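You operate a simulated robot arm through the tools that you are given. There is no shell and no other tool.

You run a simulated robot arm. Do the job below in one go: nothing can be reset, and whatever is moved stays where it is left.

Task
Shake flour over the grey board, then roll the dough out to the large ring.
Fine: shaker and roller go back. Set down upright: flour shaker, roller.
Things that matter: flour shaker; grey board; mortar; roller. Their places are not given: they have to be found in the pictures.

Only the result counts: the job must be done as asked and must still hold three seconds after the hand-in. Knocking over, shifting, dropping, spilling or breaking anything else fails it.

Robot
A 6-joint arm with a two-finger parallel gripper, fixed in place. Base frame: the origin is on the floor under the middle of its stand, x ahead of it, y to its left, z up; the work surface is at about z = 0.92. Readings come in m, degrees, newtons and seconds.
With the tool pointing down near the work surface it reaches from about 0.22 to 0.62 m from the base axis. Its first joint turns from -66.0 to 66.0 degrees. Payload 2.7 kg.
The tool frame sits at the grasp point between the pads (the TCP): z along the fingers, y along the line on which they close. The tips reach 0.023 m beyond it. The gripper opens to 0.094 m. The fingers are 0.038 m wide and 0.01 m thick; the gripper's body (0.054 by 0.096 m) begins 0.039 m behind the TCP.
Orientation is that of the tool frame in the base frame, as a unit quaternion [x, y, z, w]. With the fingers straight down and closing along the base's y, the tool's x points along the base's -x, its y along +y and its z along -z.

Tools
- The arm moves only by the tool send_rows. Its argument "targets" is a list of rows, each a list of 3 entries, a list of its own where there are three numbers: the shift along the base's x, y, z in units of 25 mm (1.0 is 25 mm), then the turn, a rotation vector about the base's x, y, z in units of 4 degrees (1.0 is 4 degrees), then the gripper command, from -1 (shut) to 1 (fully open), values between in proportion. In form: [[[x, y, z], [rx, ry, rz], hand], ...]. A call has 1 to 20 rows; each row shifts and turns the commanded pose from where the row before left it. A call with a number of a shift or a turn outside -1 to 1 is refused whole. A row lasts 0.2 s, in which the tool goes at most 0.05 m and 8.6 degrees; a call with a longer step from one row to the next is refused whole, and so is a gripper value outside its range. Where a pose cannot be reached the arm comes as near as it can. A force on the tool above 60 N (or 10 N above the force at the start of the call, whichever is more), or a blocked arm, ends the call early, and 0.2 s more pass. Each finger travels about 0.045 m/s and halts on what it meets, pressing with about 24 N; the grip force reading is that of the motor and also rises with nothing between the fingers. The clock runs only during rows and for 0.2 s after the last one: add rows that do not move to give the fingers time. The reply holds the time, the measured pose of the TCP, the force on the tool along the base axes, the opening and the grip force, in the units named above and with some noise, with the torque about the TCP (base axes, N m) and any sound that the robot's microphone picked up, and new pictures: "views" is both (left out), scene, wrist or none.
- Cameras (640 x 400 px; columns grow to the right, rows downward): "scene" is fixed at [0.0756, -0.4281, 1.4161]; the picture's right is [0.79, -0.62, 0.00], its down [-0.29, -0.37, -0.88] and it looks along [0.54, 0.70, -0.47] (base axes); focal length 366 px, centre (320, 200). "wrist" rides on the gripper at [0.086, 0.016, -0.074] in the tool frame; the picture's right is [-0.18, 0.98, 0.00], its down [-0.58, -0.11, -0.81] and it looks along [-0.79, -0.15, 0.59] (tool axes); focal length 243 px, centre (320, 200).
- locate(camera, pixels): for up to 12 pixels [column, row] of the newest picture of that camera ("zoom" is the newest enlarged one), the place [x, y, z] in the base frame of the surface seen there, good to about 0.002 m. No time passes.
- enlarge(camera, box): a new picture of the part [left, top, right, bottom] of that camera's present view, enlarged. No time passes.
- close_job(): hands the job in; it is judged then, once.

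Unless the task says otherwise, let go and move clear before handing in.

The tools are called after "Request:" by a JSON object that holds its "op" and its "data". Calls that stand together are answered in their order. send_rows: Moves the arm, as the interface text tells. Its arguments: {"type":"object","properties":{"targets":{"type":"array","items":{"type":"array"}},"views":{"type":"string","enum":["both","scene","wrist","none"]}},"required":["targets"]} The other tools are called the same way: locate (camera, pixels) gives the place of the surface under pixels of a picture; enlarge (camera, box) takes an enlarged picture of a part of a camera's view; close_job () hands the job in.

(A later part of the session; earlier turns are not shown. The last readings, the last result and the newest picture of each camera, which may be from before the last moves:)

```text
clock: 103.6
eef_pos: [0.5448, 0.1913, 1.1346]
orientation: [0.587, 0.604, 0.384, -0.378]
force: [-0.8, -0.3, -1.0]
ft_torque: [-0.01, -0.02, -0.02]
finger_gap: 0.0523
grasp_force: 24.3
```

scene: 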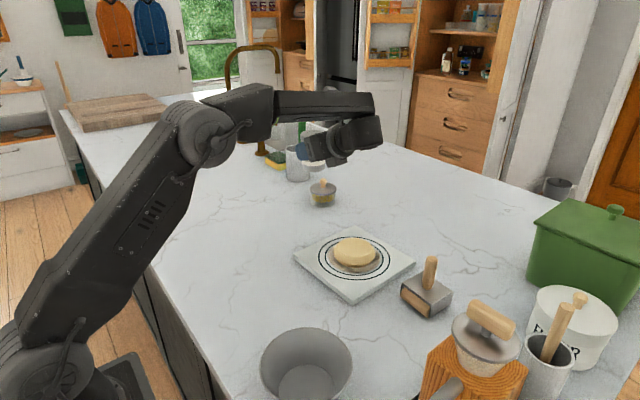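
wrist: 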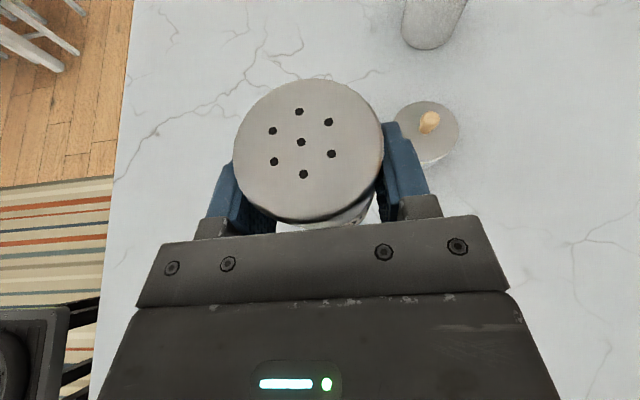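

The orientation matches the grasp pose and the shaker is over its spot. I'll lower it gently to just above the table.

Request:
{"op": "send_rows", "data": {"targets": [[[0.03, 0, -0.2], [0, 0, 0], -1], [[0.03, 0, -0.35], [0, 0, 0], -1], [[0.02, 0, -0.42], [0, 0, 0], -1], [[0, 0, -0.42], [0, 0, 0], -1], [[0, 0, -0.42], [0, 0, 0], -1], [[0, 0, -0.42], [0, 0, 0], -1], [[0, 0, -0.42], [0, 0, 0], -1], [[0, 0, -0.42], [0, 0, 0], -1], [[0, 0, -0.42], [0, 0, 0], -1], [[0, 0, -0.42], [0, 0, 0], -1], [[0, 0, -0.42], [0, 0, 0], -1], [[0, 0, -0.42], [0, 0, 0], -1], [[0, 0, -0.42], [0, 0, 0], -1], [[0, 0, -0.4], [0, 0, 0], -1], [[0, 0, -0.35], [0, 0, 0], -1], [[0, 0, -0.25], [0, 0, 0], -1], [[0, 0, -0.15], [0, 0, 0], -1], [[0, 0, -0.1], [0, 0, 0], -1], [[0, 0, 0], [0, 0, 0], -1]], "views": "both"}}

```text
clock: 107.6
eef_pos: [0.5462, 0.1899, 0.973]
orientation: [0.587, 0.604, 0.384, -0.379]
force: [-0.4, 0.8, 0.0]
ft_torque: [0.01, 0.01, 0.01]
finger_gap: 0.0523
grasp_force: 23.9
```

scene: 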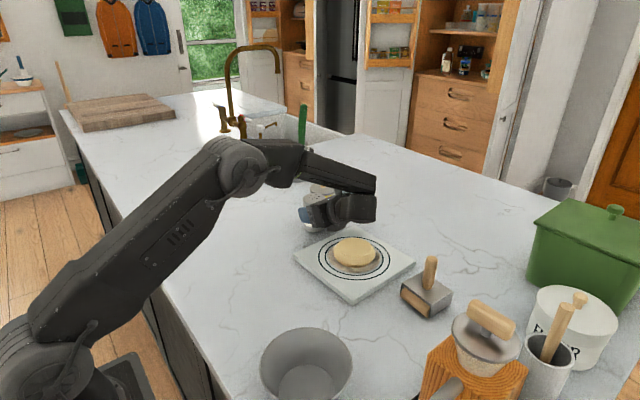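
wrist: 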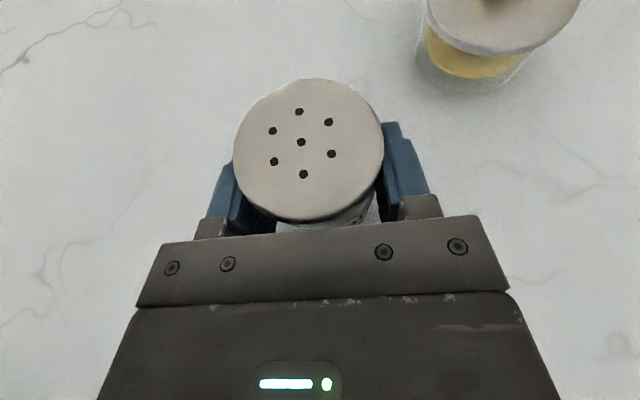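

The base should be about 2 mm above the table. I'll touch down in tiny steps and watch the force.

Request:
{"op": "send_rows", "data": {"targets": [[[0, 0, -0.05], [0, 0, 0], -1], [[0, 0, -0.05], [0, 0, 0], -1], [[0, 0, 0], [0, 0, 0], -1]], "views": "none"}}

```text
clock: 108.4
eef_pos: [0.5464, 0.1903, 0.9724]
orientation: [0.587, 0.604, 0.384, -0.379]
force: [0.7, 0.8, -0.1]
ft_torque: [-0.03, 0.03, -0.03]
finger_gap: 0.0521
grasp_force: 24.2
```

No clear contact yet (force about 0). I'll lower a touch more.

Request:
{"op": "send_rows", "data": {"targets": [[[0, 0, -0.05], [0, 0, 0], -1], [[0, 0, -0.05], [0, 0, 0], -1], [[0, 0, 0], [0, 0, 0], -1]], "views": "none"}}

```text
clock: 109.2
eef_pos: [0.5472, 0.1897, 0.9692]
orientation: [0.586, 0.604, 0.385, -0.379]
force: [-2.9, -1.5, 7.2]
ft_torque: [-0.07, 0.37, 0.06]
finger_gap: 0.0524
grasp_force: 24.5
```

Contact is clear at 7.2 N. I'll ease off slightly, open the fingers, and check the shaker stands.

Request:
{"op": "send_rows", "data": {"targets": [[[0, 0, 0.04], [0, 0, 0], -1], [[0, 0, 0], [0, 0, 0], 0.4], [[0, 0, 0], [0, 0, 0], 0.8], [[0, 0, 0], [0, 0, 0], 1], [[0, 0, 0], [0, 0, 0], 1], [[0, 0, 0], [0, 0, 0], 1]], "views": "wrist"}}

```text
clock: 110.6
eef_pos: [0.5467, 0.1898, 0.971]
orientation: [0.587, 0.604, 0.384, -0.379]
force: [-0.1, 0.4, 0.1]
ft_torque: [0.01, 0.04, -0.01]
finger_gap: 0.094
grasp_force: 0.1
```

wrist: 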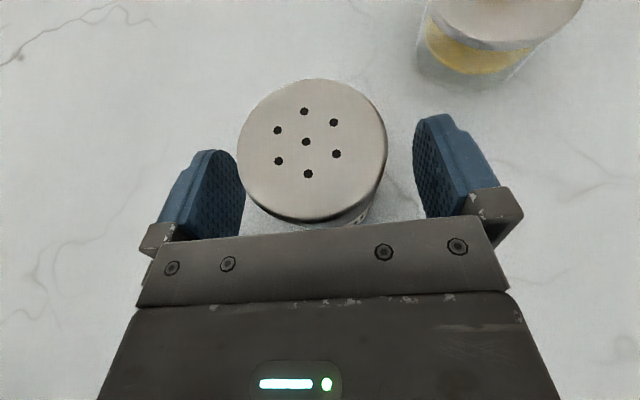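

The shaker stands free between the open pads. I'll withdraw along the approach line, then rise, straighten the tool down and move toward a point above the roller handle.

Request:
{"op": "send_rows", "data": {"targets": [[[0, -0.4, 0.185], [0, 0, 0], 1], [[0, -0.65, 0.3], [0, 0, 0], 1], [[0, -0.65, 0.3], [0, 0, 0], 1], [[0, -0.65, 0.3], [0, 0, 0], 1], [[0, -0.65, 0.3], [0, 0, 0], 1], [[0, -0.3, 0.3], [0, 0, 0], 1]], "views": "both"}}

```text
clock: 112.0
eef_pos: [0.5462, 0.109, 1.0116]
orientation: [0.586, 0.605, 0.383, -0.38]
force: [-0.4, 1.0, 0.4]
ft_torque: [-0.01, -0.01, -0.02]
finger_gap: 0.094
grasp_force: 0.1
```

scene: 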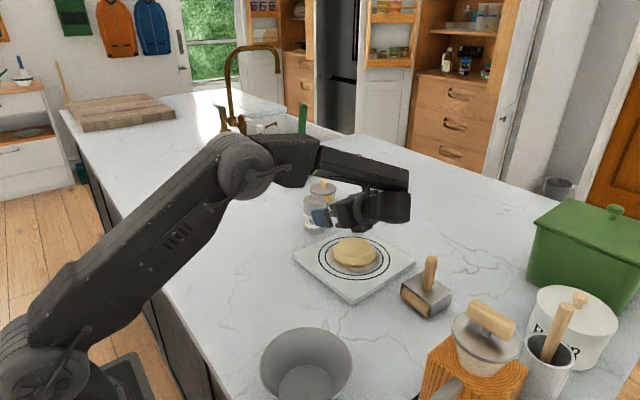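
wrist: 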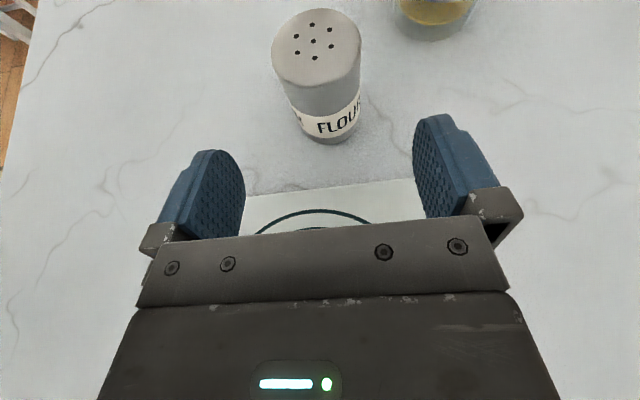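

The shaker stands upright at its place (wrist view (318,75)). Now I'll rise, straighten the tool and travel over to the roller.

Request:
{"op": "send_rows", "data": {"targets": [[[0, 0, 0.9], [-0.96, 0, 0], 1], [[0, 0, 0.9], [-0.96, 0, 0], 1], [[0, 0, 0.9], [-0.96, 0, 0], 1], [[0, -0.72, 0.9], [-0.96, 0, 0], 1], [[0, -0.72, 0.9], [-0.96, 0, 0], 1], [[0, -0.72, 0], [-0.96, 0, 0], 1], [[0, -0.72, 0], [-0.96, 0, 0], 1], [[0, -0.72, 0], [-0.96, 0, 0], 1], [[0, -0.72, 0], [-0.96, 0, 0], 1], [[0, -0.72, 0], [-0.96, 0, 0], 1], [[0, -0.72, 0], [-0.96, 0, 0], 1], [[0, -0.72, 0], [-0.96, 0, 0], 1], [[0, -0.72, 0], [-0.96, 0, 0], 1], [[0, -0.72, 0], [-0.96, 0, 0], 1], [[0, -0.72, 0], [-0.96, 0, 0], 1], [[0, -0.72, 0], [-0.96, 0, 0], 1], [[0, -0.72, 0], [-0.94, 0, 0], 1], [[0, 0, 0], [0, 0, -0.6], 1], [[0, 0, 0], [0, 0, -0.65], 1], [[0, 0, 0], [0, 0, 0], 1]], "views": "both"}}

```text
clock: 116.2
eef_pos: [0.5456, -0.1427, 1.1244]
orientation: [0.728, 0.685, -0.003, -0.002]
force: [-0.2, 0.3, 0.7]
ft_torque: [-0.02, -0.02, -0.01]
finger_gap: 0.0938
grasp_force: 0.1
```

scene: 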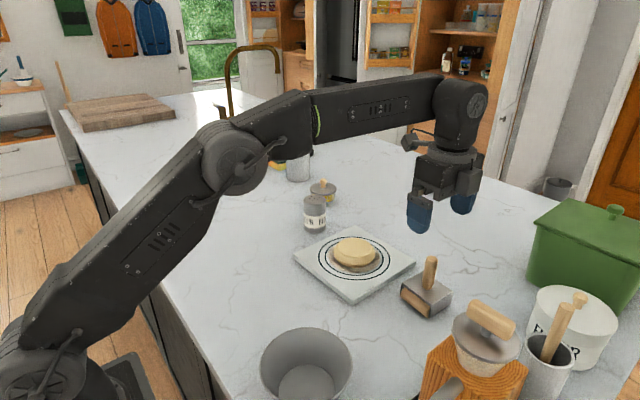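
wrist: 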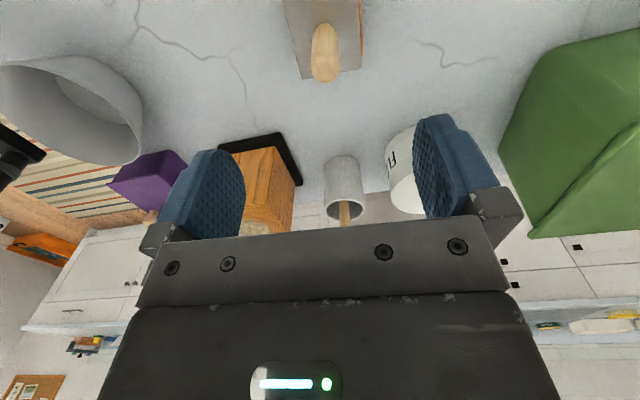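

The tool points straight down with yaw -93.4 degrees, above the roller whose handle shows at (325,55) in the wrist view. I'll measure the handle again.

Request:
{"op": "locate", "data": {"camera": "wrist", "pixels": [[325, 75], [314, 60], [339, 60], [325, 30], [318, 30], [332, 30], [300, 70], [360, 65], [285, 10], [363, 20]]}}

Request:
{"op": "locate", "data": {"camera": "scene", "pixels": [[430, 258], [423, 275], [434, 275], [424, 282], [434, 283], [430, 288], [402, 288], [450, 292], [425, 312], [440, 310]]}}

Request:
{"op": "enlarge", "data": {"camera": "wrist", "box": [240, 0, 420, 110]}}

Request:
{"op": "enlarge", "data": {"camera": "scene", "box": [280, 190, 470, 330]}}

```text
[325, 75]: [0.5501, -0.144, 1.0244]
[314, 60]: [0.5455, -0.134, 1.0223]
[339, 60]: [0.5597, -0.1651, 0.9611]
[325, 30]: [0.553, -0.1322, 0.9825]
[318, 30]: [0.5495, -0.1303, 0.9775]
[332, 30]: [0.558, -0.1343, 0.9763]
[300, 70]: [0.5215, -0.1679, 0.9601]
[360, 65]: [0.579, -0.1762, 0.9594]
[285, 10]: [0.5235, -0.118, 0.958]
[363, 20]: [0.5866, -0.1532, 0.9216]
```

```text
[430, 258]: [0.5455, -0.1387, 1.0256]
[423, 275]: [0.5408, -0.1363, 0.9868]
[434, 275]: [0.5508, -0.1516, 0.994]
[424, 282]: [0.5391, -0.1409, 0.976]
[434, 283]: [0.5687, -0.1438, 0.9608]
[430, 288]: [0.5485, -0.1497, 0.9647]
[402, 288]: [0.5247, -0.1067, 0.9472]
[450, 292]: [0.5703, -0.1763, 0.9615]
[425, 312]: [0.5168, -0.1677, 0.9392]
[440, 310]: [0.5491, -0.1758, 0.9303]
```

```text
3.56 times, centred on (330, 55) of wrist
```

zoom: 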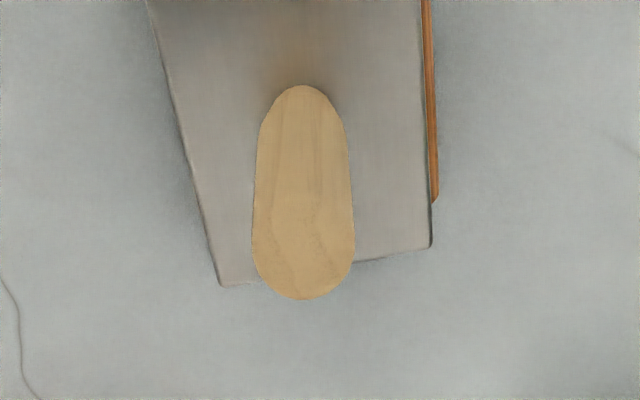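

```text
2.86 times, centred on (375, 260) of scene
```

zoom: 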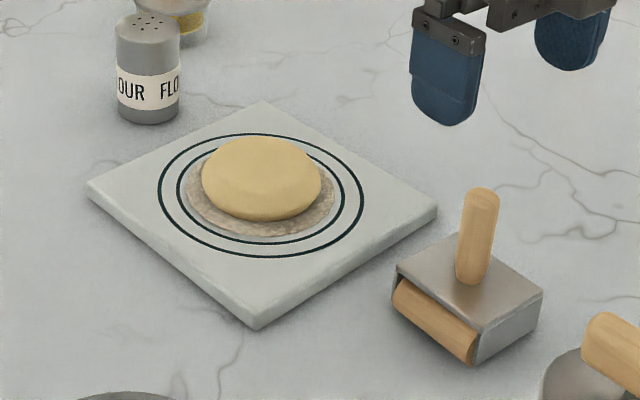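

The handle centre is about (0.5505, -0.142) with its top at z 1.026 and the housing top at z 0.961. I'll descend with the fingers either side of the handle.

Request:
{"op": "send_rows", "data": {"targets": [[[0.1, 0.02, -0.6], [0, 0, 0], 1], [[0.1, 0.01, -0.8], [0, 0, 0], 1], [[0, 0, -0.8], [0, 0, 0], 1], [[0, 0, -0.8], [0, 0, 0], 1], [[0, 0, -0.8], [0, 0, 0], 1], [[0, 0, -0.7], [0, 0, 0], 1], [[0, 0, -0.5], [0, 0, 0], 1], [[0, 0, -0.2], [0, 0, 0], 1], [[0, 0, 0], [0, 0, 0], 1]], "views": "both"}}

```text
clock: 118.2
eef_pos: [0.5526, -0.1435, 0.9941]
orientation: [0.728, 0.685, -0.002, -0.002]
force: [0.0, 0.3, 0.4]
ft_torque: [0.01, 0.0, -0.01]
finger_gap: 0.0939
grasp_force: 0.1
```

scene: 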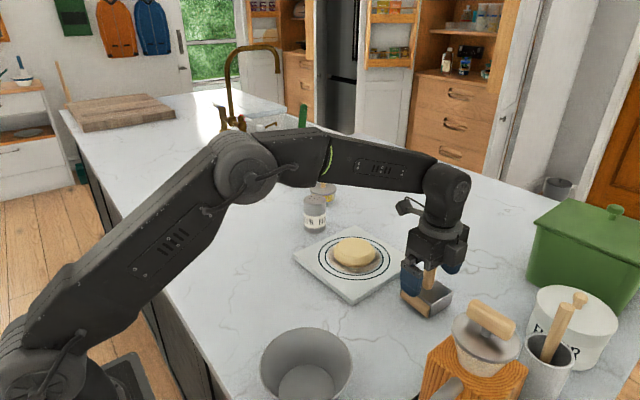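
wrist: 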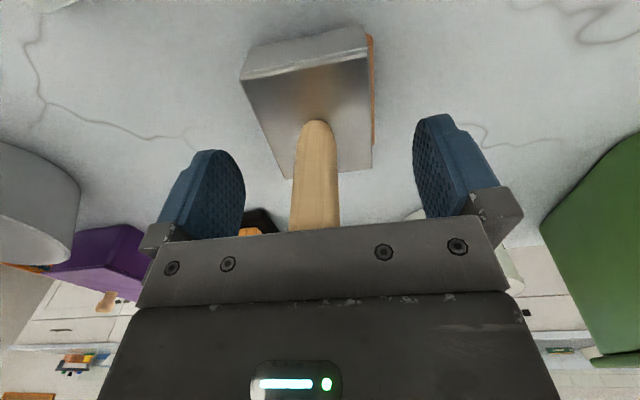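

The handle is between the pads, sitting about 2 mm toward -x of centre. I'll nudge over and close on it.

Request:
{"op": "send_rows", "data": {"targets": [[[-0.08, 0.04, 0], [0, 0, 0], 1], [[0, 0, 0], [0, 0, 0], 0.2], [[0, 0, 0], [0, 0, 0], -0.3], [[0, 0, 0], [0, 0, 0], -1], [[0, 0, 0], [0, 0, 0], -1], [[0, 0, 0], [0, 0, 0], -1], [[0, 0, 0], [0, 0, 0], -1], [[0, 0, 0], [0, 0, 0], -1], [[0, 0, 0], [0, 0, 0], -1]], "views": "both"}}

```text
clock: 120.2
eef_pos: [0.5498, -0.1428, 0.9953]
orientation: [0.729, 0.684, -0.002, -0.002]
force: [-0.4, 0.8, 1.5]
ft_torque: [-0.01, -0.08, 0.02]
finger_gap: 0.0204
grasp_force: 23.9
```

scene: 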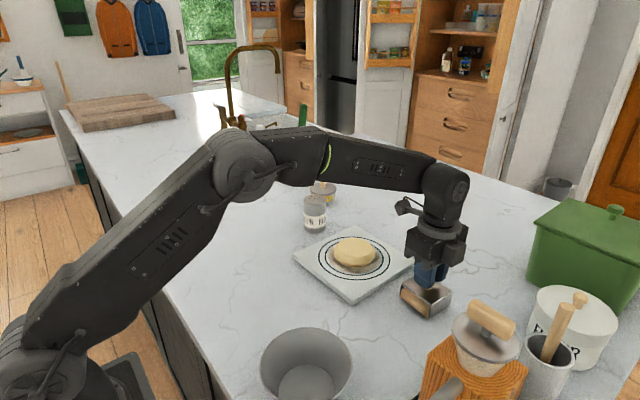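
wrist: 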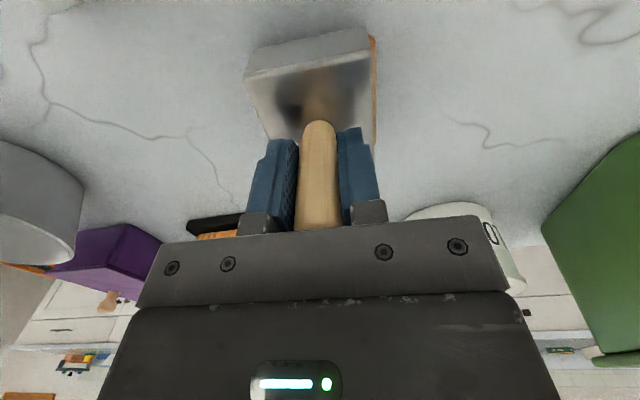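

The handle is gripped (gap 0.0204, 24 N). I'll lift slowly and check for slip.

Request:
{"op": "send_rows", "data": {"targets": [[[0, 0, 0.1], [0, 0, 0], -1], [[0, 0, 0.2], [0, 0, 0], -1], [[0, 0, 0.25], [0, 0, 0], -1], [[0, 0, 0.25], [0, 0, 0], -1], [[0, 0, 0.15], [0, 0, 0], -1], [[0, 0, 0], [0, 0, 0], -1]], "views": "both"}}

```text
clock: 121.6
eef_pos: [0.5509, -0.1436, 1.0181]
orientation: [0.729, 0.685, -0.002, -0.003]
force: [0.7, 0.0, -2.7]
ft_torque: [0.0, 0.01, 0.02]
finger_gap: 0.0205
grasp_force: 23.4
```

scene: 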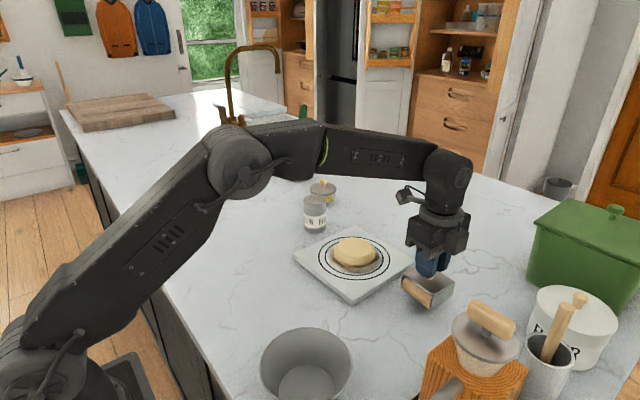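
wrist: 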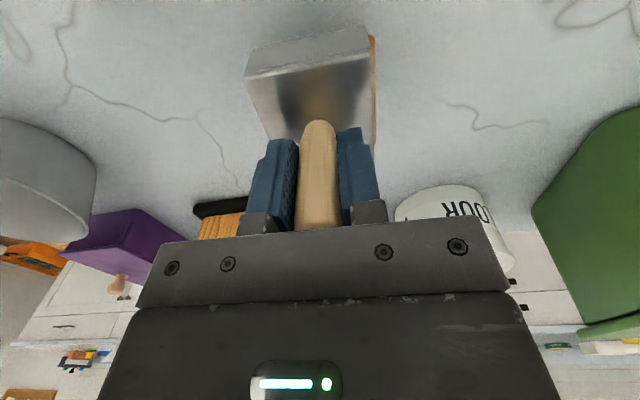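

The roller is up 23 mm with no slip. I'll look at its underside geometry before moving on.

Request:
{"op": "enlarge", "data": {"camera": "scene", "box": [380, 230, 480, 320]}}

Request:
{"op": "locate", "data": {"camera": "scene", "pixels": [[405, 282], [430, 300], [405, 290], [430, 307], [417, 286], [417, 298], [418, 300], [450, 290], [440, 298]]}}

```text
4.44 times, centred on (430, 275) of scene
```

zoom: 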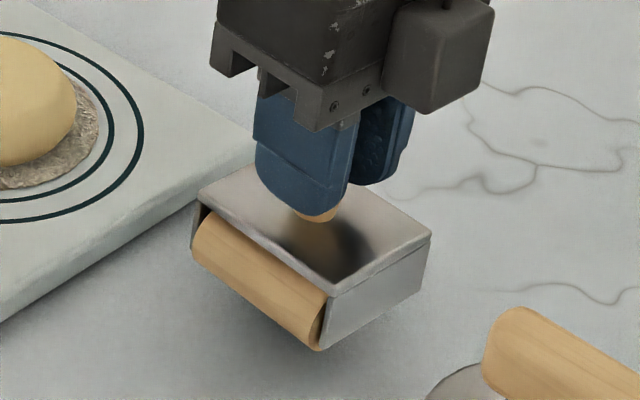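

```text
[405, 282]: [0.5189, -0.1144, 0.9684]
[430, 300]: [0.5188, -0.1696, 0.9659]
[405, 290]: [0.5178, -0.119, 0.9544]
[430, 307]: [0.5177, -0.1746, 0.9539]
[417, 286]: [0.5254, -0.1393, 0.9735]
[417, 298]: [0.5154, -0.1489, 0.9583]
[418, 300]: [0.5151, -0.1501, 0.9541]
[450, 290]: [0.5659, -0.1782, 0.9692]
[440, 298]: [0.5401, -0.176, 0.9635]
```

The wooden roller hangs below the housing, about 75 mm under the TCP. I'll raise it gently and carry it over the dough centre.

Request:
{"op": "send_rows", "data": {"targets": [[[0, 0, 0.15], [0, 0, 0], -1], [[0, 0, 0.3], [0, 0, 0], -1], [[0, 0, 0.35], [0, 0, 0], -1], [[0, 0, 0.35], [0, 0, 0], -1], [[0, 0, 0.35], [0, 0, 0], -1], [[0, 0, 0.35], [0, 0, 0], -1], [[0, 0, 0.25], [0, 0, 0], -1], [[0, 0, 0.1], [0, 0, 0], -1]], "views": "none"}}

Request:
{"op": "send_rows", "data": {"targets": [[[-0.02, 0.15, 0], [0, 0, 0], -1], [[-0.04, 0.28, 0], [0, 0, 0], -1], [[-0.05, 0.36, 0], [0, 0, 0], -1], [[-0.05, 0.4, 0], [0, 0, 0], -1], [[-0.05, 0.4, 0], [0, 0, 0], -1], [[-0.05, 0.4, 0], [0, 0, 0], -1], [[-0.05, 0.4, 0], [0, 0, 0], -1], [[-0.05, 0.4, 0], [0, 0, 0], -1], [[-0.05, 0.4, 0], [0, 0, 0], -1], [[-0.05, 0.4, 0], [0, 0, 0], -1], [[-0.05, 0.4, 0], [0, 0, 0], -1], [[-0.05, 0.4, 0], [0, 0, 0], -1], [[-0.05, 0.4, 0], [0, 0, 0], -1], [[-0.05, 0.4, 0], [0, 0, 0], -1], [[-0.05, 0.4, 0], [0, 0, 0], -1], [[-0.05, 0.4, 0], [0, 0, 0], -1], [[-0.05, 0.38, 0], [0, 0, 0], -1], [[-0.05, 0.3, 0], [0, 0, 0], -1], [[-0.04, 0.2, 0], [0, 0, 0], -1], [[-0.02, 0.1, 0], [0, 0, 0], -1]], "views": "both"}}

```text
clock: 123.4
eef_pos: [0.5488, -0.1427, 1.0741]
orientation: [0.728, 0.685, -0.003, -0.003]
force: [0.1, 0.3, -2.3]
ft_torque: [0.0, 0.02, 0.0]
finger_gap: 0.0205
grasp_force: 24.1
```

```text
clock: 127.6
eef_pos: [0.528, 0.0326, 1.0738]
orientation: [0.729, 0.685, -0.002, -0.003]
force: [0.0, -0.2, -2.8]
ft_torque: [-0.02, -0.05, 0.0]
finger_gap: 0.0203
grasp_force: 23.9
```

scene: 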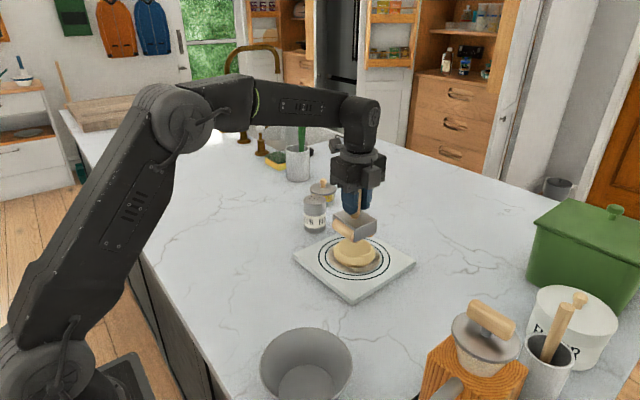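
wrist: 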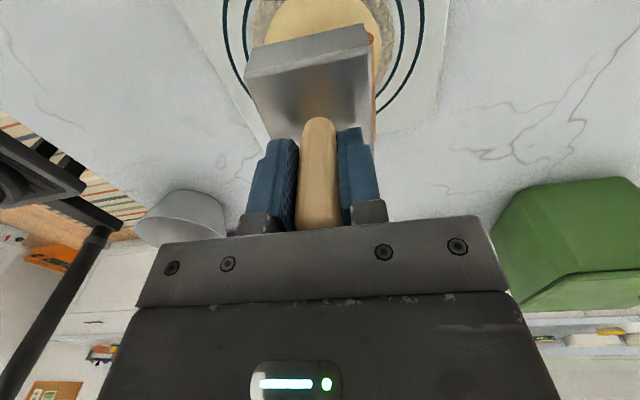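

The roller hangs over the dough with no slip, its bottom near z 0.999 against the dough top at 0.964. I'll lower to first contact in small steps while watching the force.

Request:
{"op": "send_rows", "data": {"targets": [[[0, 0, -0.25], [0, 0, 0], -1], [[0, 0, -0.35], [0, 0, 0], -1], [[0, 0, -0.35], [0, 0, 0], -1], [[0, 0, -0.25], [0, 0, 0], -1], [[0, 0, 0], [0, 0, 0], -1]], "views": "scene"}}

Request:
{"op": "enlarge", "data": {"camera": "scene", "box": [290, 190, 430, 300]}}

```text
clock: 128.8
eef_pos: [0.5275, 0.0319, 1.0431]
orientation: [0.729, 0.684, -0.002, -0.002]
force: [0.3, -0.1, -2.8]
ft_torque: [0.03, 0.04, 0.02]
finger_gap: 0.0202
grasp_force: 24.2
```

scene: 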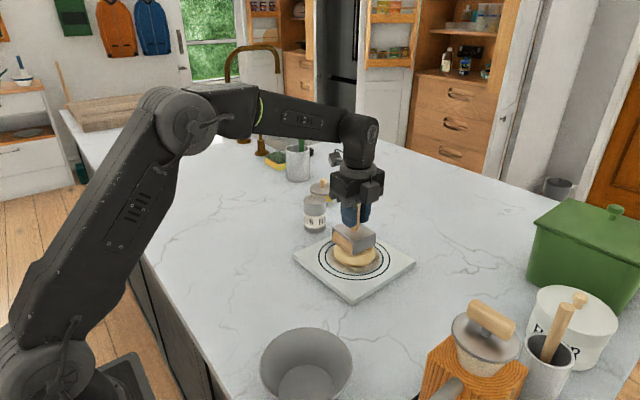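

```text
3.64 times, centred on (360, 245) of scene
```

zoom: 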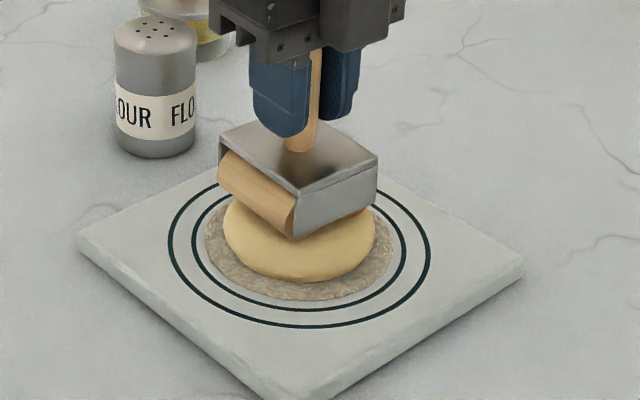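

The roller is a few millimetres above the dough. I'll continue down in small steps.

Request:
{"op": "send_rows", "data": {"targets": [[[0, 0, -0.1], [0, 0, 0], -1], [[0, 0, -0.1], [0, 0, 0], -1], [[0, 0, 0], [0, 0, 0], -1]], "views": "none"}}

Request:
{"op": "send_rows", "data": {"targets": [[[0, 0, -0.05], [0, 0, 0], -1], [[0, 0, 0], [0, 0, 0], -1]], "views": "none"}}

```text
clock: 129.6
eef_pos: [0.5286, 0.0309, 1.0405]
orientation: [0.729, 0.684, -0.001, -0.002]
force: [-0.4, 1.5, 9.6]
ft_torque: [0.07, -0.26, -0.01]
finger_gap: 0.0206
grasp_force: 24.1
```

```text
clock: 130.2
eef_pos: [0.5278, 0.0328, 1.038]
orientation: [0.729, 0.685, -0.001, -0.001]
force: [-0.3, 0.8, 16.3]
ft_torque: [-0.01, -0.35, -0.01]
finger_gap: 0.0209
grasp_force: 24.4
```

Contact is made: 16 N upward on the tool with a steady grip. I'll roll 40 mm toward -x and look at the dough.

Request:
{"op": "send_rows", "data": {"targets": [[[-0.3, 0, 0], [0, 0, 0], -1], [[-0.4, 0, 0], [0, 0, 0], -1], [[-0.4, 0, 0], [0, 0, 0], -1], [[-0.4, 0, 0], [0, 0, 0], -1]], "views": "both"}}

Request:
{"op": "enlarge", "data": {"camera": "scene", "box": [290, 190, 430, 300]}}

```text
clock: 131.2
eef_pos: [0.4898, 0.0307, 1.0367]
orientation: [0.728, 0.685, -0.002, -0.003]
force: [0.3, 4.7, 6.9]
ft_torque: [0.18, -0.17, 0.05]
finger_gap: 0.0204
grasp_force: 23.8
```

scene: 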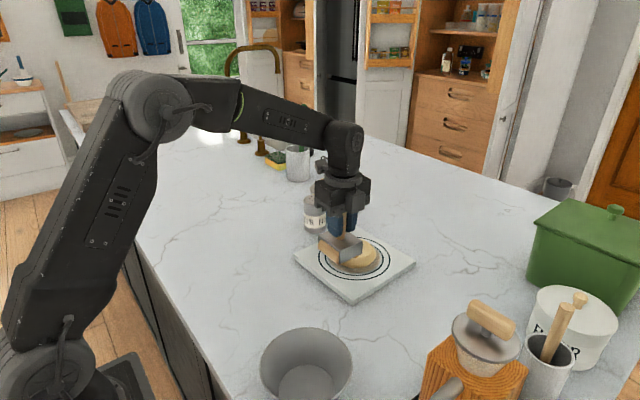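
wrist: 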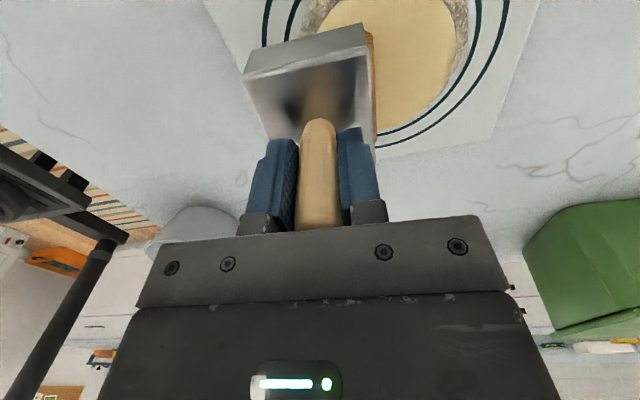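

```text
3.64 times, centred on (360, 245) of scene
```

zoom: 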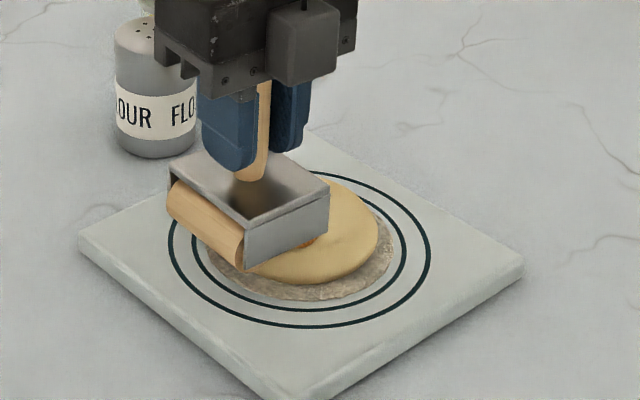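

The dough is getting flatter and a bit wider, and the contact force has eased to about 7 N. I'll roll the other way across the centre, pressing slightly lower.

Request:
{"op": "send_rows", "data": {"targets": [[[0.3, 0, -0.02], [0, 0, 0], -1], [[0.4, 0, -0.03], [0, 0, 0], -1], [[0.4, 0, -0.03], [0, 0, 0], -1], [[0.4, 0, -0.03], [0, 0, 0], -1], [[0.4, 0, 0], [0, 0, 0], -1], [[0.4, 0, 0], [0, 0, 0], -1], [[0.4, 0, 0], [0, 0, 0], -1], [[0.3, 0, 0], [0, 0, 0], -1]], "views": "both"}}

Request:
{"op": "enlarge", "data": {"camera": "scene", "box": [290, 190, 430, 300]}}

```text
clock: 133.0
eef_pos: [0.5658, 0.0304, 1.0351]
orientation: [0.729, 0.684, -0.002, -0.003]
force: [0.5, 0.6, -1.8]
ft_torque: [0.02, 0.0, 0.0]
finger_gap: 0.0204
grasp_force: 23.9
```

scene: 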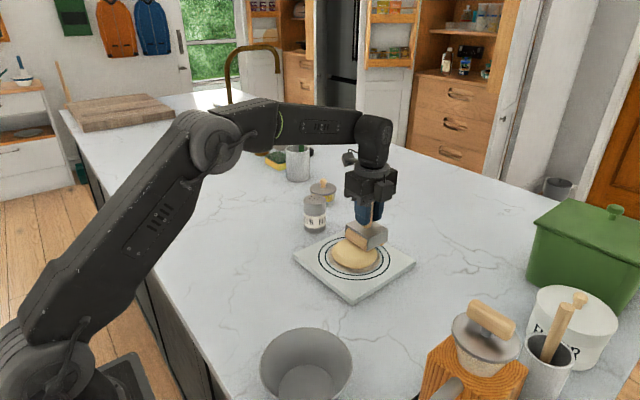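
wrist: 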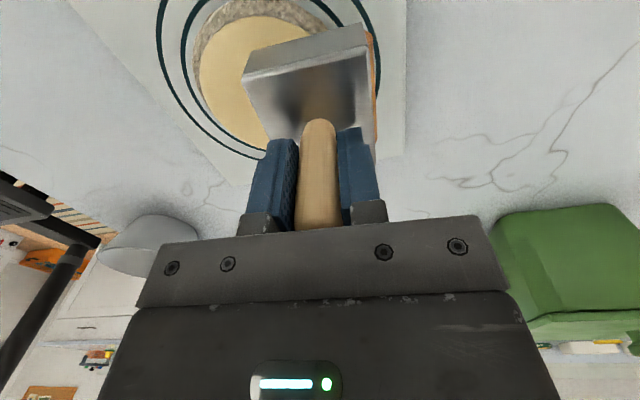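

```text
3.64 times, centred on (360, 245) of scene
```

zoom: 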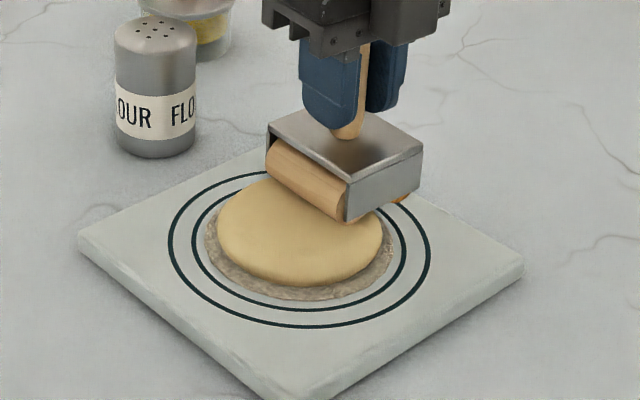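

The dough disc has grown evenly (zoom span 217-383 versus 224-375) and thinned, so the roller has just lost contact. I'll lower slightly while rolling back to the centre and check the force.

Request:
{"op": "send_rows", "data": {"targets": [[[-0.3, 0, -0.04], [0, 0, 0], -1], [[-0.4, 0, -0.05], [0, 0, 0], -1], [[-0.4, 0, -0.05], [0, 0, 0], -1], [[-0.4, 0, -0.02], [0, 0, 0], -1]], "views": "none"}}

Request:
{"op": "send_rows", "data": {"targets": [[[-0.4, 0, 0], [0, 0, 0], -1], [[-0.4, 0, 0], [0, 0, 0], -1], [[-0.4, 0, 0], [0, 0, 0], -1], [[-0.3, 0, 0], [0, 0, 0], -1]], "views": "both"}}

Request:
{"op": "enlarge", "data": {"camera": "scene", "box": [290, 190, 430, 300]}}

```text
clock: 134.0
eef_pos: [0.5291, 0.0315, 1.0326]
orientation: [0.729, 0.685, -0.001, -0.001]
force: [0.5, 2.9, 13.4]
ft_torque: [0.03, -0.23, 0.03]
finger_gap: 0.0201
grasp_force: 24.0
```

```text
clock: 135.0
eef_pos: [0.4907, 0.0324, 1.0303]
orientation: [0.728, 0.685, -0.003, -0.003]
force: [-0.8, 2.3, 8.4]
ft_torque: [0.0, -0.2, -0.02]
finger_gap: 0.0204
grasp_force: 23.7
```

scene: 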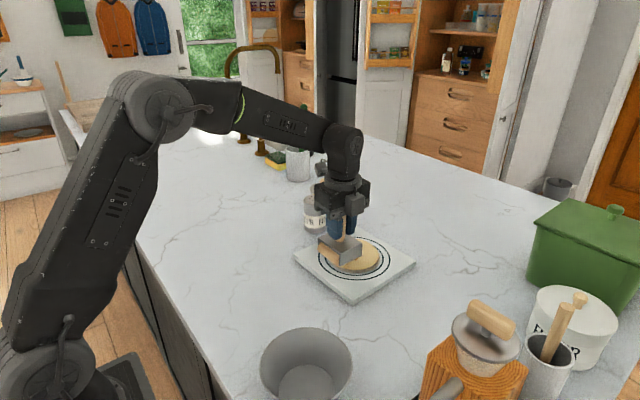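
wrist: 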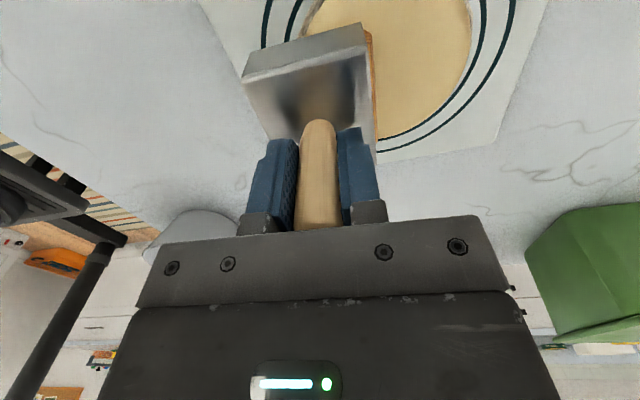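

```text
3.64 times, centred on (360, 245) of scene
```

zoom: 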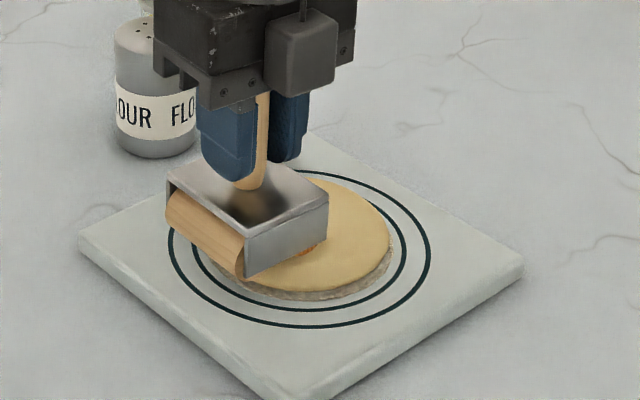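

The dough keeps spreading (right edge now at 390 in the zoom) at moderate forces. I'll continue with the next pass toward +x, slightly lower.

Request:
{"op": "send_rows", "data": {"targets": [[[0.3, 0, -0.03], [0, 0, 0], -1], [[0.4, 0, -0.03], [0, 0, 0], -1], [[0.4, 0, -0.03], [0, 0, 0], -1], [[0.4, 0, -0.02], [0, 0, 0], -1]], "views": "none"}}

Request:
{"op": "send_rows", "data": {"targets": [[[0.4, 0, 0], [0, 0, 0], -1], [[0.4, 0, 0], [0, 0, 0], -1], [[0.4, 0, 0], [0, 0, 0], -1], [[0.3, 0, 0], [0, 0, 0], -1]], "views": "both"}}

Request:
{"op": "enlarge", "data": {"camera": "scene", "box": [290, 190, 430, 300]}}

```text
clock: 136.0
eef_pos: [0.5296, 0.032, 1.0279]
orientation: [0.729, 0.685, -0.001, -0.002]
force: [0.3, 1.5, 10.9]
ft_torque: [-0.11, -0.25, -0.01]
finger_gap: 0.0207
grasp_force: 23.9
```

```text
clock: 137.0
eef_pos: [0.5642, 0.0323, 1.0271]
orientation: [0.729, 0.684, -0.004, -0.005]
force: [0.6, -1.1, -0.1]
ft_torque: [-0.12, -0.05, -0.02]
finger_gap: 0.0203
grasp_force: 24.0
```

scene: 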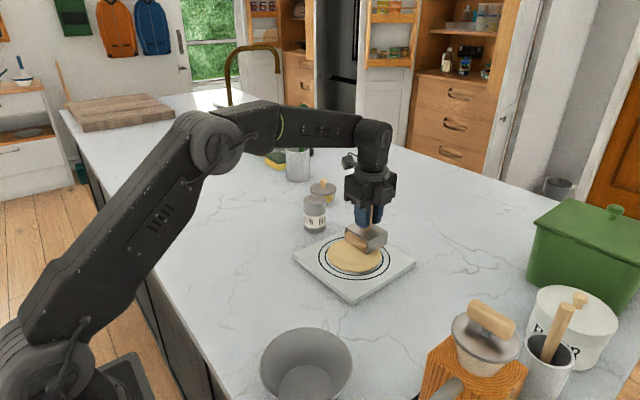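
wrist: 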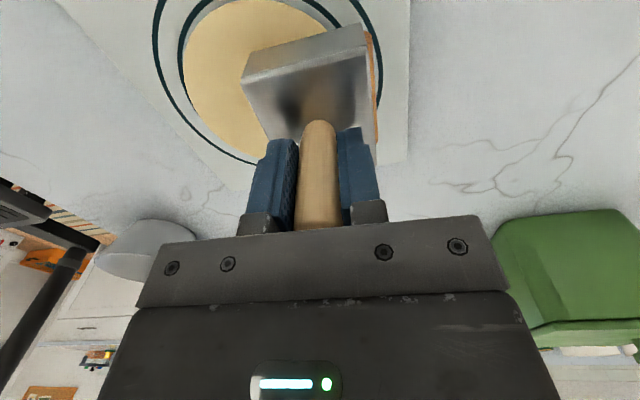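

```text
3.64 times, centred on (360, 245) of scene
```

zoom: 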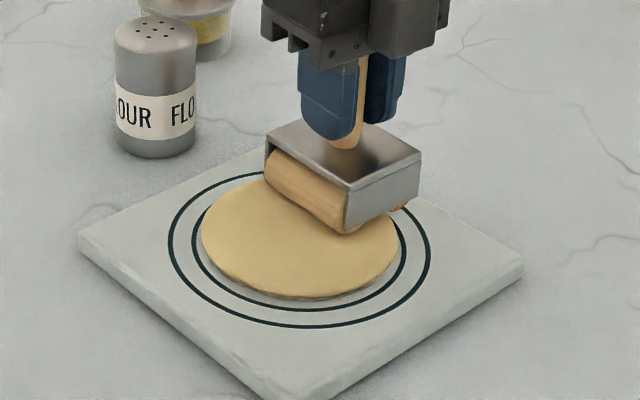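

The dough now spans 201-398 in the zoom, a radius of about 0.055, with the inner ring at 0.062. I'll continue with the next pass toward -x.

Request:
{"op": "send_rows", "data": {"targets": [[[-0.3, 0, -0.03], [0, 0, 0], -1], [[-0.4, 0, -0.03], [0, 0, 0], -1], [[-0.4, 0, -0.03], [0, 0, 0], -1], [[-0.4, 0, -0.01], [0, 0, 0], -1]], "views": "none"}}

Request:
{"op": "send_rows", "data": {"targets": [[[-0.4, 0, 0], [0, 0, 0], -1], [[-0.4, 0, 0], [0, 0, 0], -1], [[-0.4, 0, 0], [0, 0, 0], -1], [[-0.4, 0, 0], [0, 0, 0], -1]], "views": "both"}}

Request:
{"op": "enlarge", "data": {"camera": "scene", "box": [290, 190, 430, 300]}}

```text
clock: 138.0
eef_pos: [0.5269, 0.0315, 1.0249]
orientation: [0.729, 0.685, -0.003, -0.003]
force: [0.0, 1.3, 0.1]
ft_torque: [0.05, 0.0, -0.04]
finger_gap: 0.0206
grasp_force: 23.8
```

```text
clock: 139.0
eef_pos: [0.4878, 0.0314, 1.0251]
orientation: [0.728, 0.685, -0.002, -0.003]
force: [-0.4, -0.6, -1.4]
ft_torque: [-0.08, 0.0, -0.02]
finger_gap: 0.0202
grasp_force: 23.7
```

scene: 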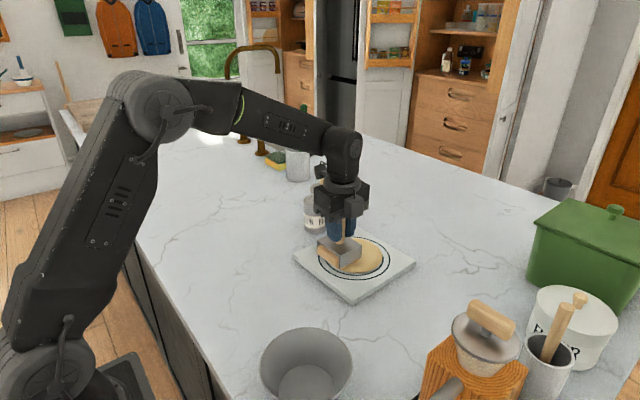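
wrist: 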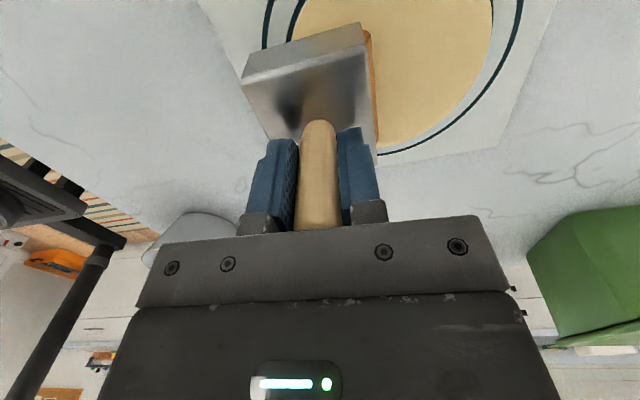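

```text
3.64 times, centred on (360, 245) of scene
```

zoom: 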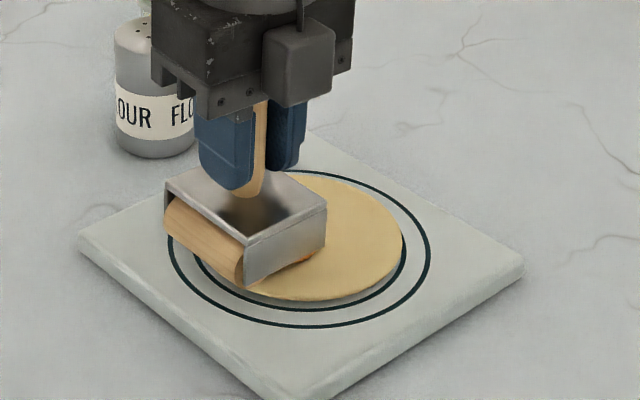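

The dough edge has reached the inner ring (404 in the zoom), and the contact has become light. I'll press about 3 mm lower on the next pass toward +x.

Request:
{"op": "send_rows", "data": {"targets": [[[0.3, 0, -0.03], [0, 0, 0], -1], [[0.4, 0, -0.04], [0, 0, 0], -1], [[0.4, 0, -0.04], [0, 0, 0], -1], [[0.4, 0, -0.02], [0, 0, 0], -1]], "views": "none"}}

Request:
{"op": "send_rows", "data": {"targets": [[[0.4, 0, 0], [0, 0, 0], -1], [[0.4, 0, 0], [0, 0, 0], -1], [[0.4, 0, 0], [0, 0, 0], -1], [[0.4, 0, 0], [0, 0, 0], -1]], "views": "both"}}

Request:
{"op": "enlarge", "data": {"camera": "scene", "box": [290, 190, 430, 300]}}

```text
clock: 140.0
eef_pos: [0.5253, 0.0328, 1.0229]
orientation: [0.729, 0.685, -0.001, -0.001]
force: [-0.3, 2.0, 11.2]
ft_torque: [0.07, -0.28, 0.01]
finger_gap: 0.0204
grasp_force: 23.2
```

```text
clock: 141.0
eef_pos: [0.5646, 0.0317, 1.0223]
orientation: [0.729, 0.684, -0.003, -0.003]
force: [0.2, 0.7, 2.2]
ft_torque: [0.01, -0.1, -0.01]
finger_gap: 0.0205
grasp_force: 24.0
```

scene: 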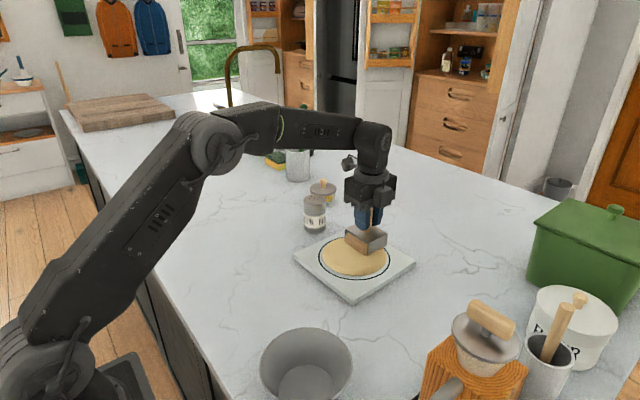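
wrist: 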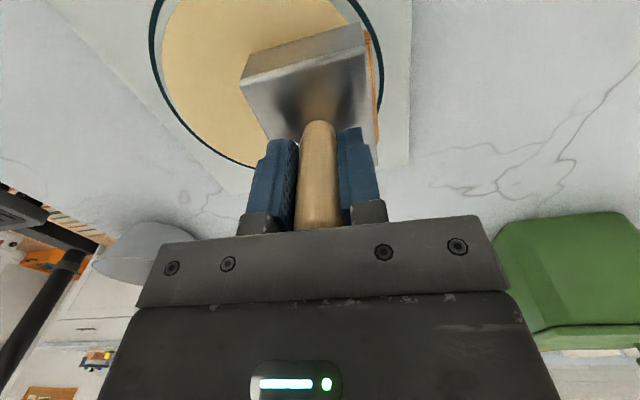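

```text
3.64 times, centred on (360, 245) of scene
```

zoom: 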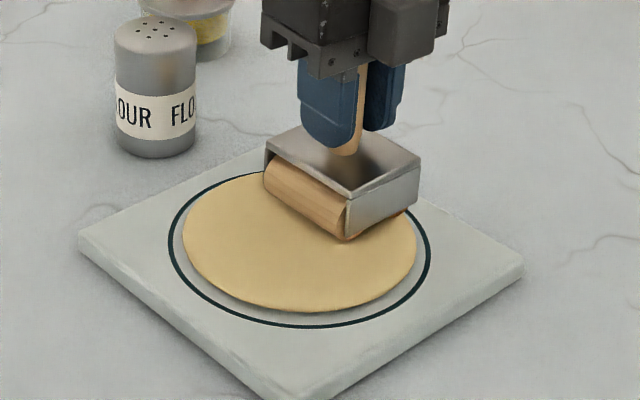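

The dough now spans 182-416 in the zoom, with the large ring at about 170-430, so it is close. I'll make a short, slightly lower pass to the centre and check.

Request:
{"op": "send_rows", "data": {"targets": [[[-0.3, 0, -0.02], [0, 0, 0], -1], [[-0.4, 0, -0.02], [0, 0, 0], -1], [[-0.4, 0, -0.02], [0, 0, 0], -1], [[-0.4, 0, 0], [0, 0, 0], -1]], "views": "wrist"}}

Request:
{"op": "enlarge", "data": {"camera": "scene", "box": [290, 190, 430, 300]}}

```text
clock: 142.0
eef_pos: [0.5274, 0.0316, 1.0202]
orientation: [0.73, 0.684, -0.002, -0.003]
force: [0.0, -0.6, -1.1]
ft_torque: [-0.08, -0.02, -0.04]
finger_gap: 0.0203
grasp_force: 24.0
```

wrist: 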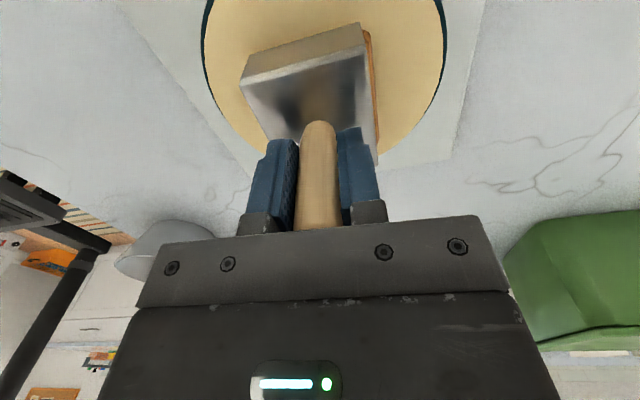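

```text
3.64 times, centred on (360, 245) of scene
```

zoom: 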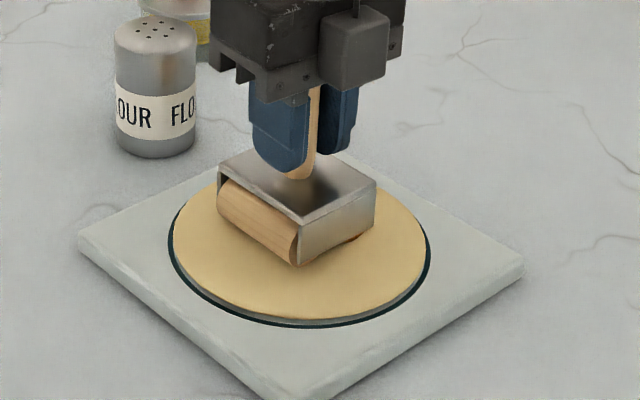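

The dough edge now meets the large ring: it spans 172-430 in the zoom, and the ring shows only as a thin dark rim. I'll measure the dough radius against the ring before doing any more.

Request:
{"op": "enlarge", "data": {"camera": "wrist", "box": [180, 0, 480, 180]}}

Request:
{"op": "locate", "data": {"camera": "wrist", "pixels": [[210, 50], [205, 50], [202, 50], [440, 50], [443, 50], [446, 50], [215, 90], [430, 90]]}}

Request:
{"op": "locate", "data": {"camera": "scene", "pixels": [[309, 253], [307, 253], [408, 259], [406, 258], [355, 284], [355, 277], [355, 270], [385, 277], [325, 275]]}}

```text
2.13 times, centred on (330, 90) of wrist
```

zoom: 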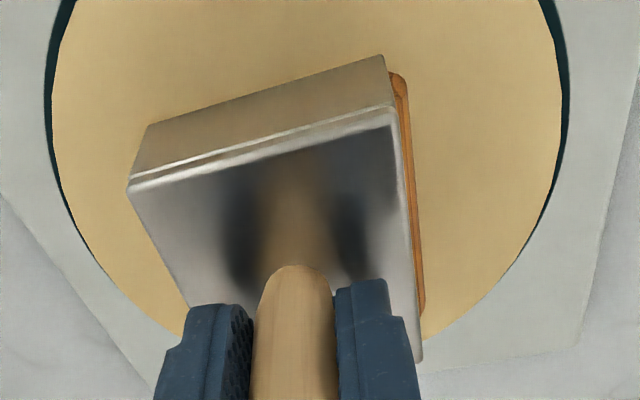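

```text
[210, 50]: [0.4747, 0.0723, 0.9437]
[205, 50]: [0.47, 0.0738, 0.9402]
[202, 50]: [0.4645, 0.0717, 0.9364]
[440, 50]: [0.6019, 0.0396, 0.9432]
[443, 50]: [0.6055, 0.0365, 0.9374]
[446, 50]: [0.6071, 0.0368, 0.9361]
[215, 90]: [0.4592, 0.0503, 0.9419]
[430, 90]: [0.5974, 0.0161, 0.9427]
```

```text
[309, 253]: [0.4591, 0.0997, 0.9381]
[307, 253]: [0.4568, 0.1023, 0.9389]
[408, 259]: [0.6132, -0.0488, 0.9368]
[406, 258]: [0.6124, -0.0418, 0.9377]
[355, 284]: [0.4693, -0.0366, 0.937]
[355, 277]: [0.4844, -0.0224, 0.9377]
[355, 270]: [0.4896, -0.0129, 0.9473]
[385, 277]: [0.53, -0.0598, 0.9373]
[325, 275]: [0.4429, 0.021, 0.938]
```

The dough edge is at about 0.0735-0.0745 m and the ring line at about 0.0765, so a little more is needed. I'll do one very light short pass, 0.5 mm lower.

Request:
{"op": "send_rows", "data": {"targets": [[[-0.2, 0, -0.02], [0, 0, 0], -1], [[-0.3, 0, 0], [0, 0, 0], -1], [[-0.2, 0, 0], [0, 0, 0], -1]], "views": "wrist"}}

Request:
{"op": "enlarge", "data": {"camera": "scene", "box": [290, 190, 430, 300]}}

```text
clock: 142.8
eef_pos: [0.5109, 0.0309, 1.0208]
orientation: [0.729, 0.685, -0.003, -0.002]
force: [-0.3, -0.4, 0.0]
ft_torque: [-0.08, -0.01, -0.04]
finger_gap: 0.0202
grasp_force: 24.1
```

wrist: 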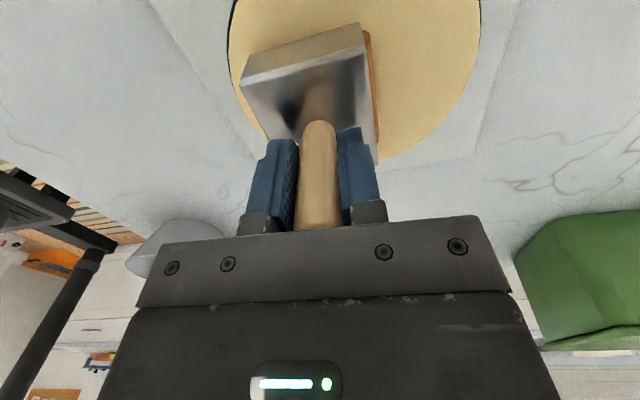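

```text
3.64 times, centred on (360, 245) of scene
```

zoom: 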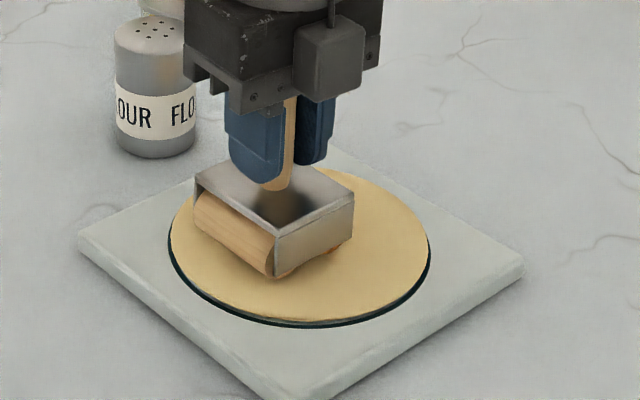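

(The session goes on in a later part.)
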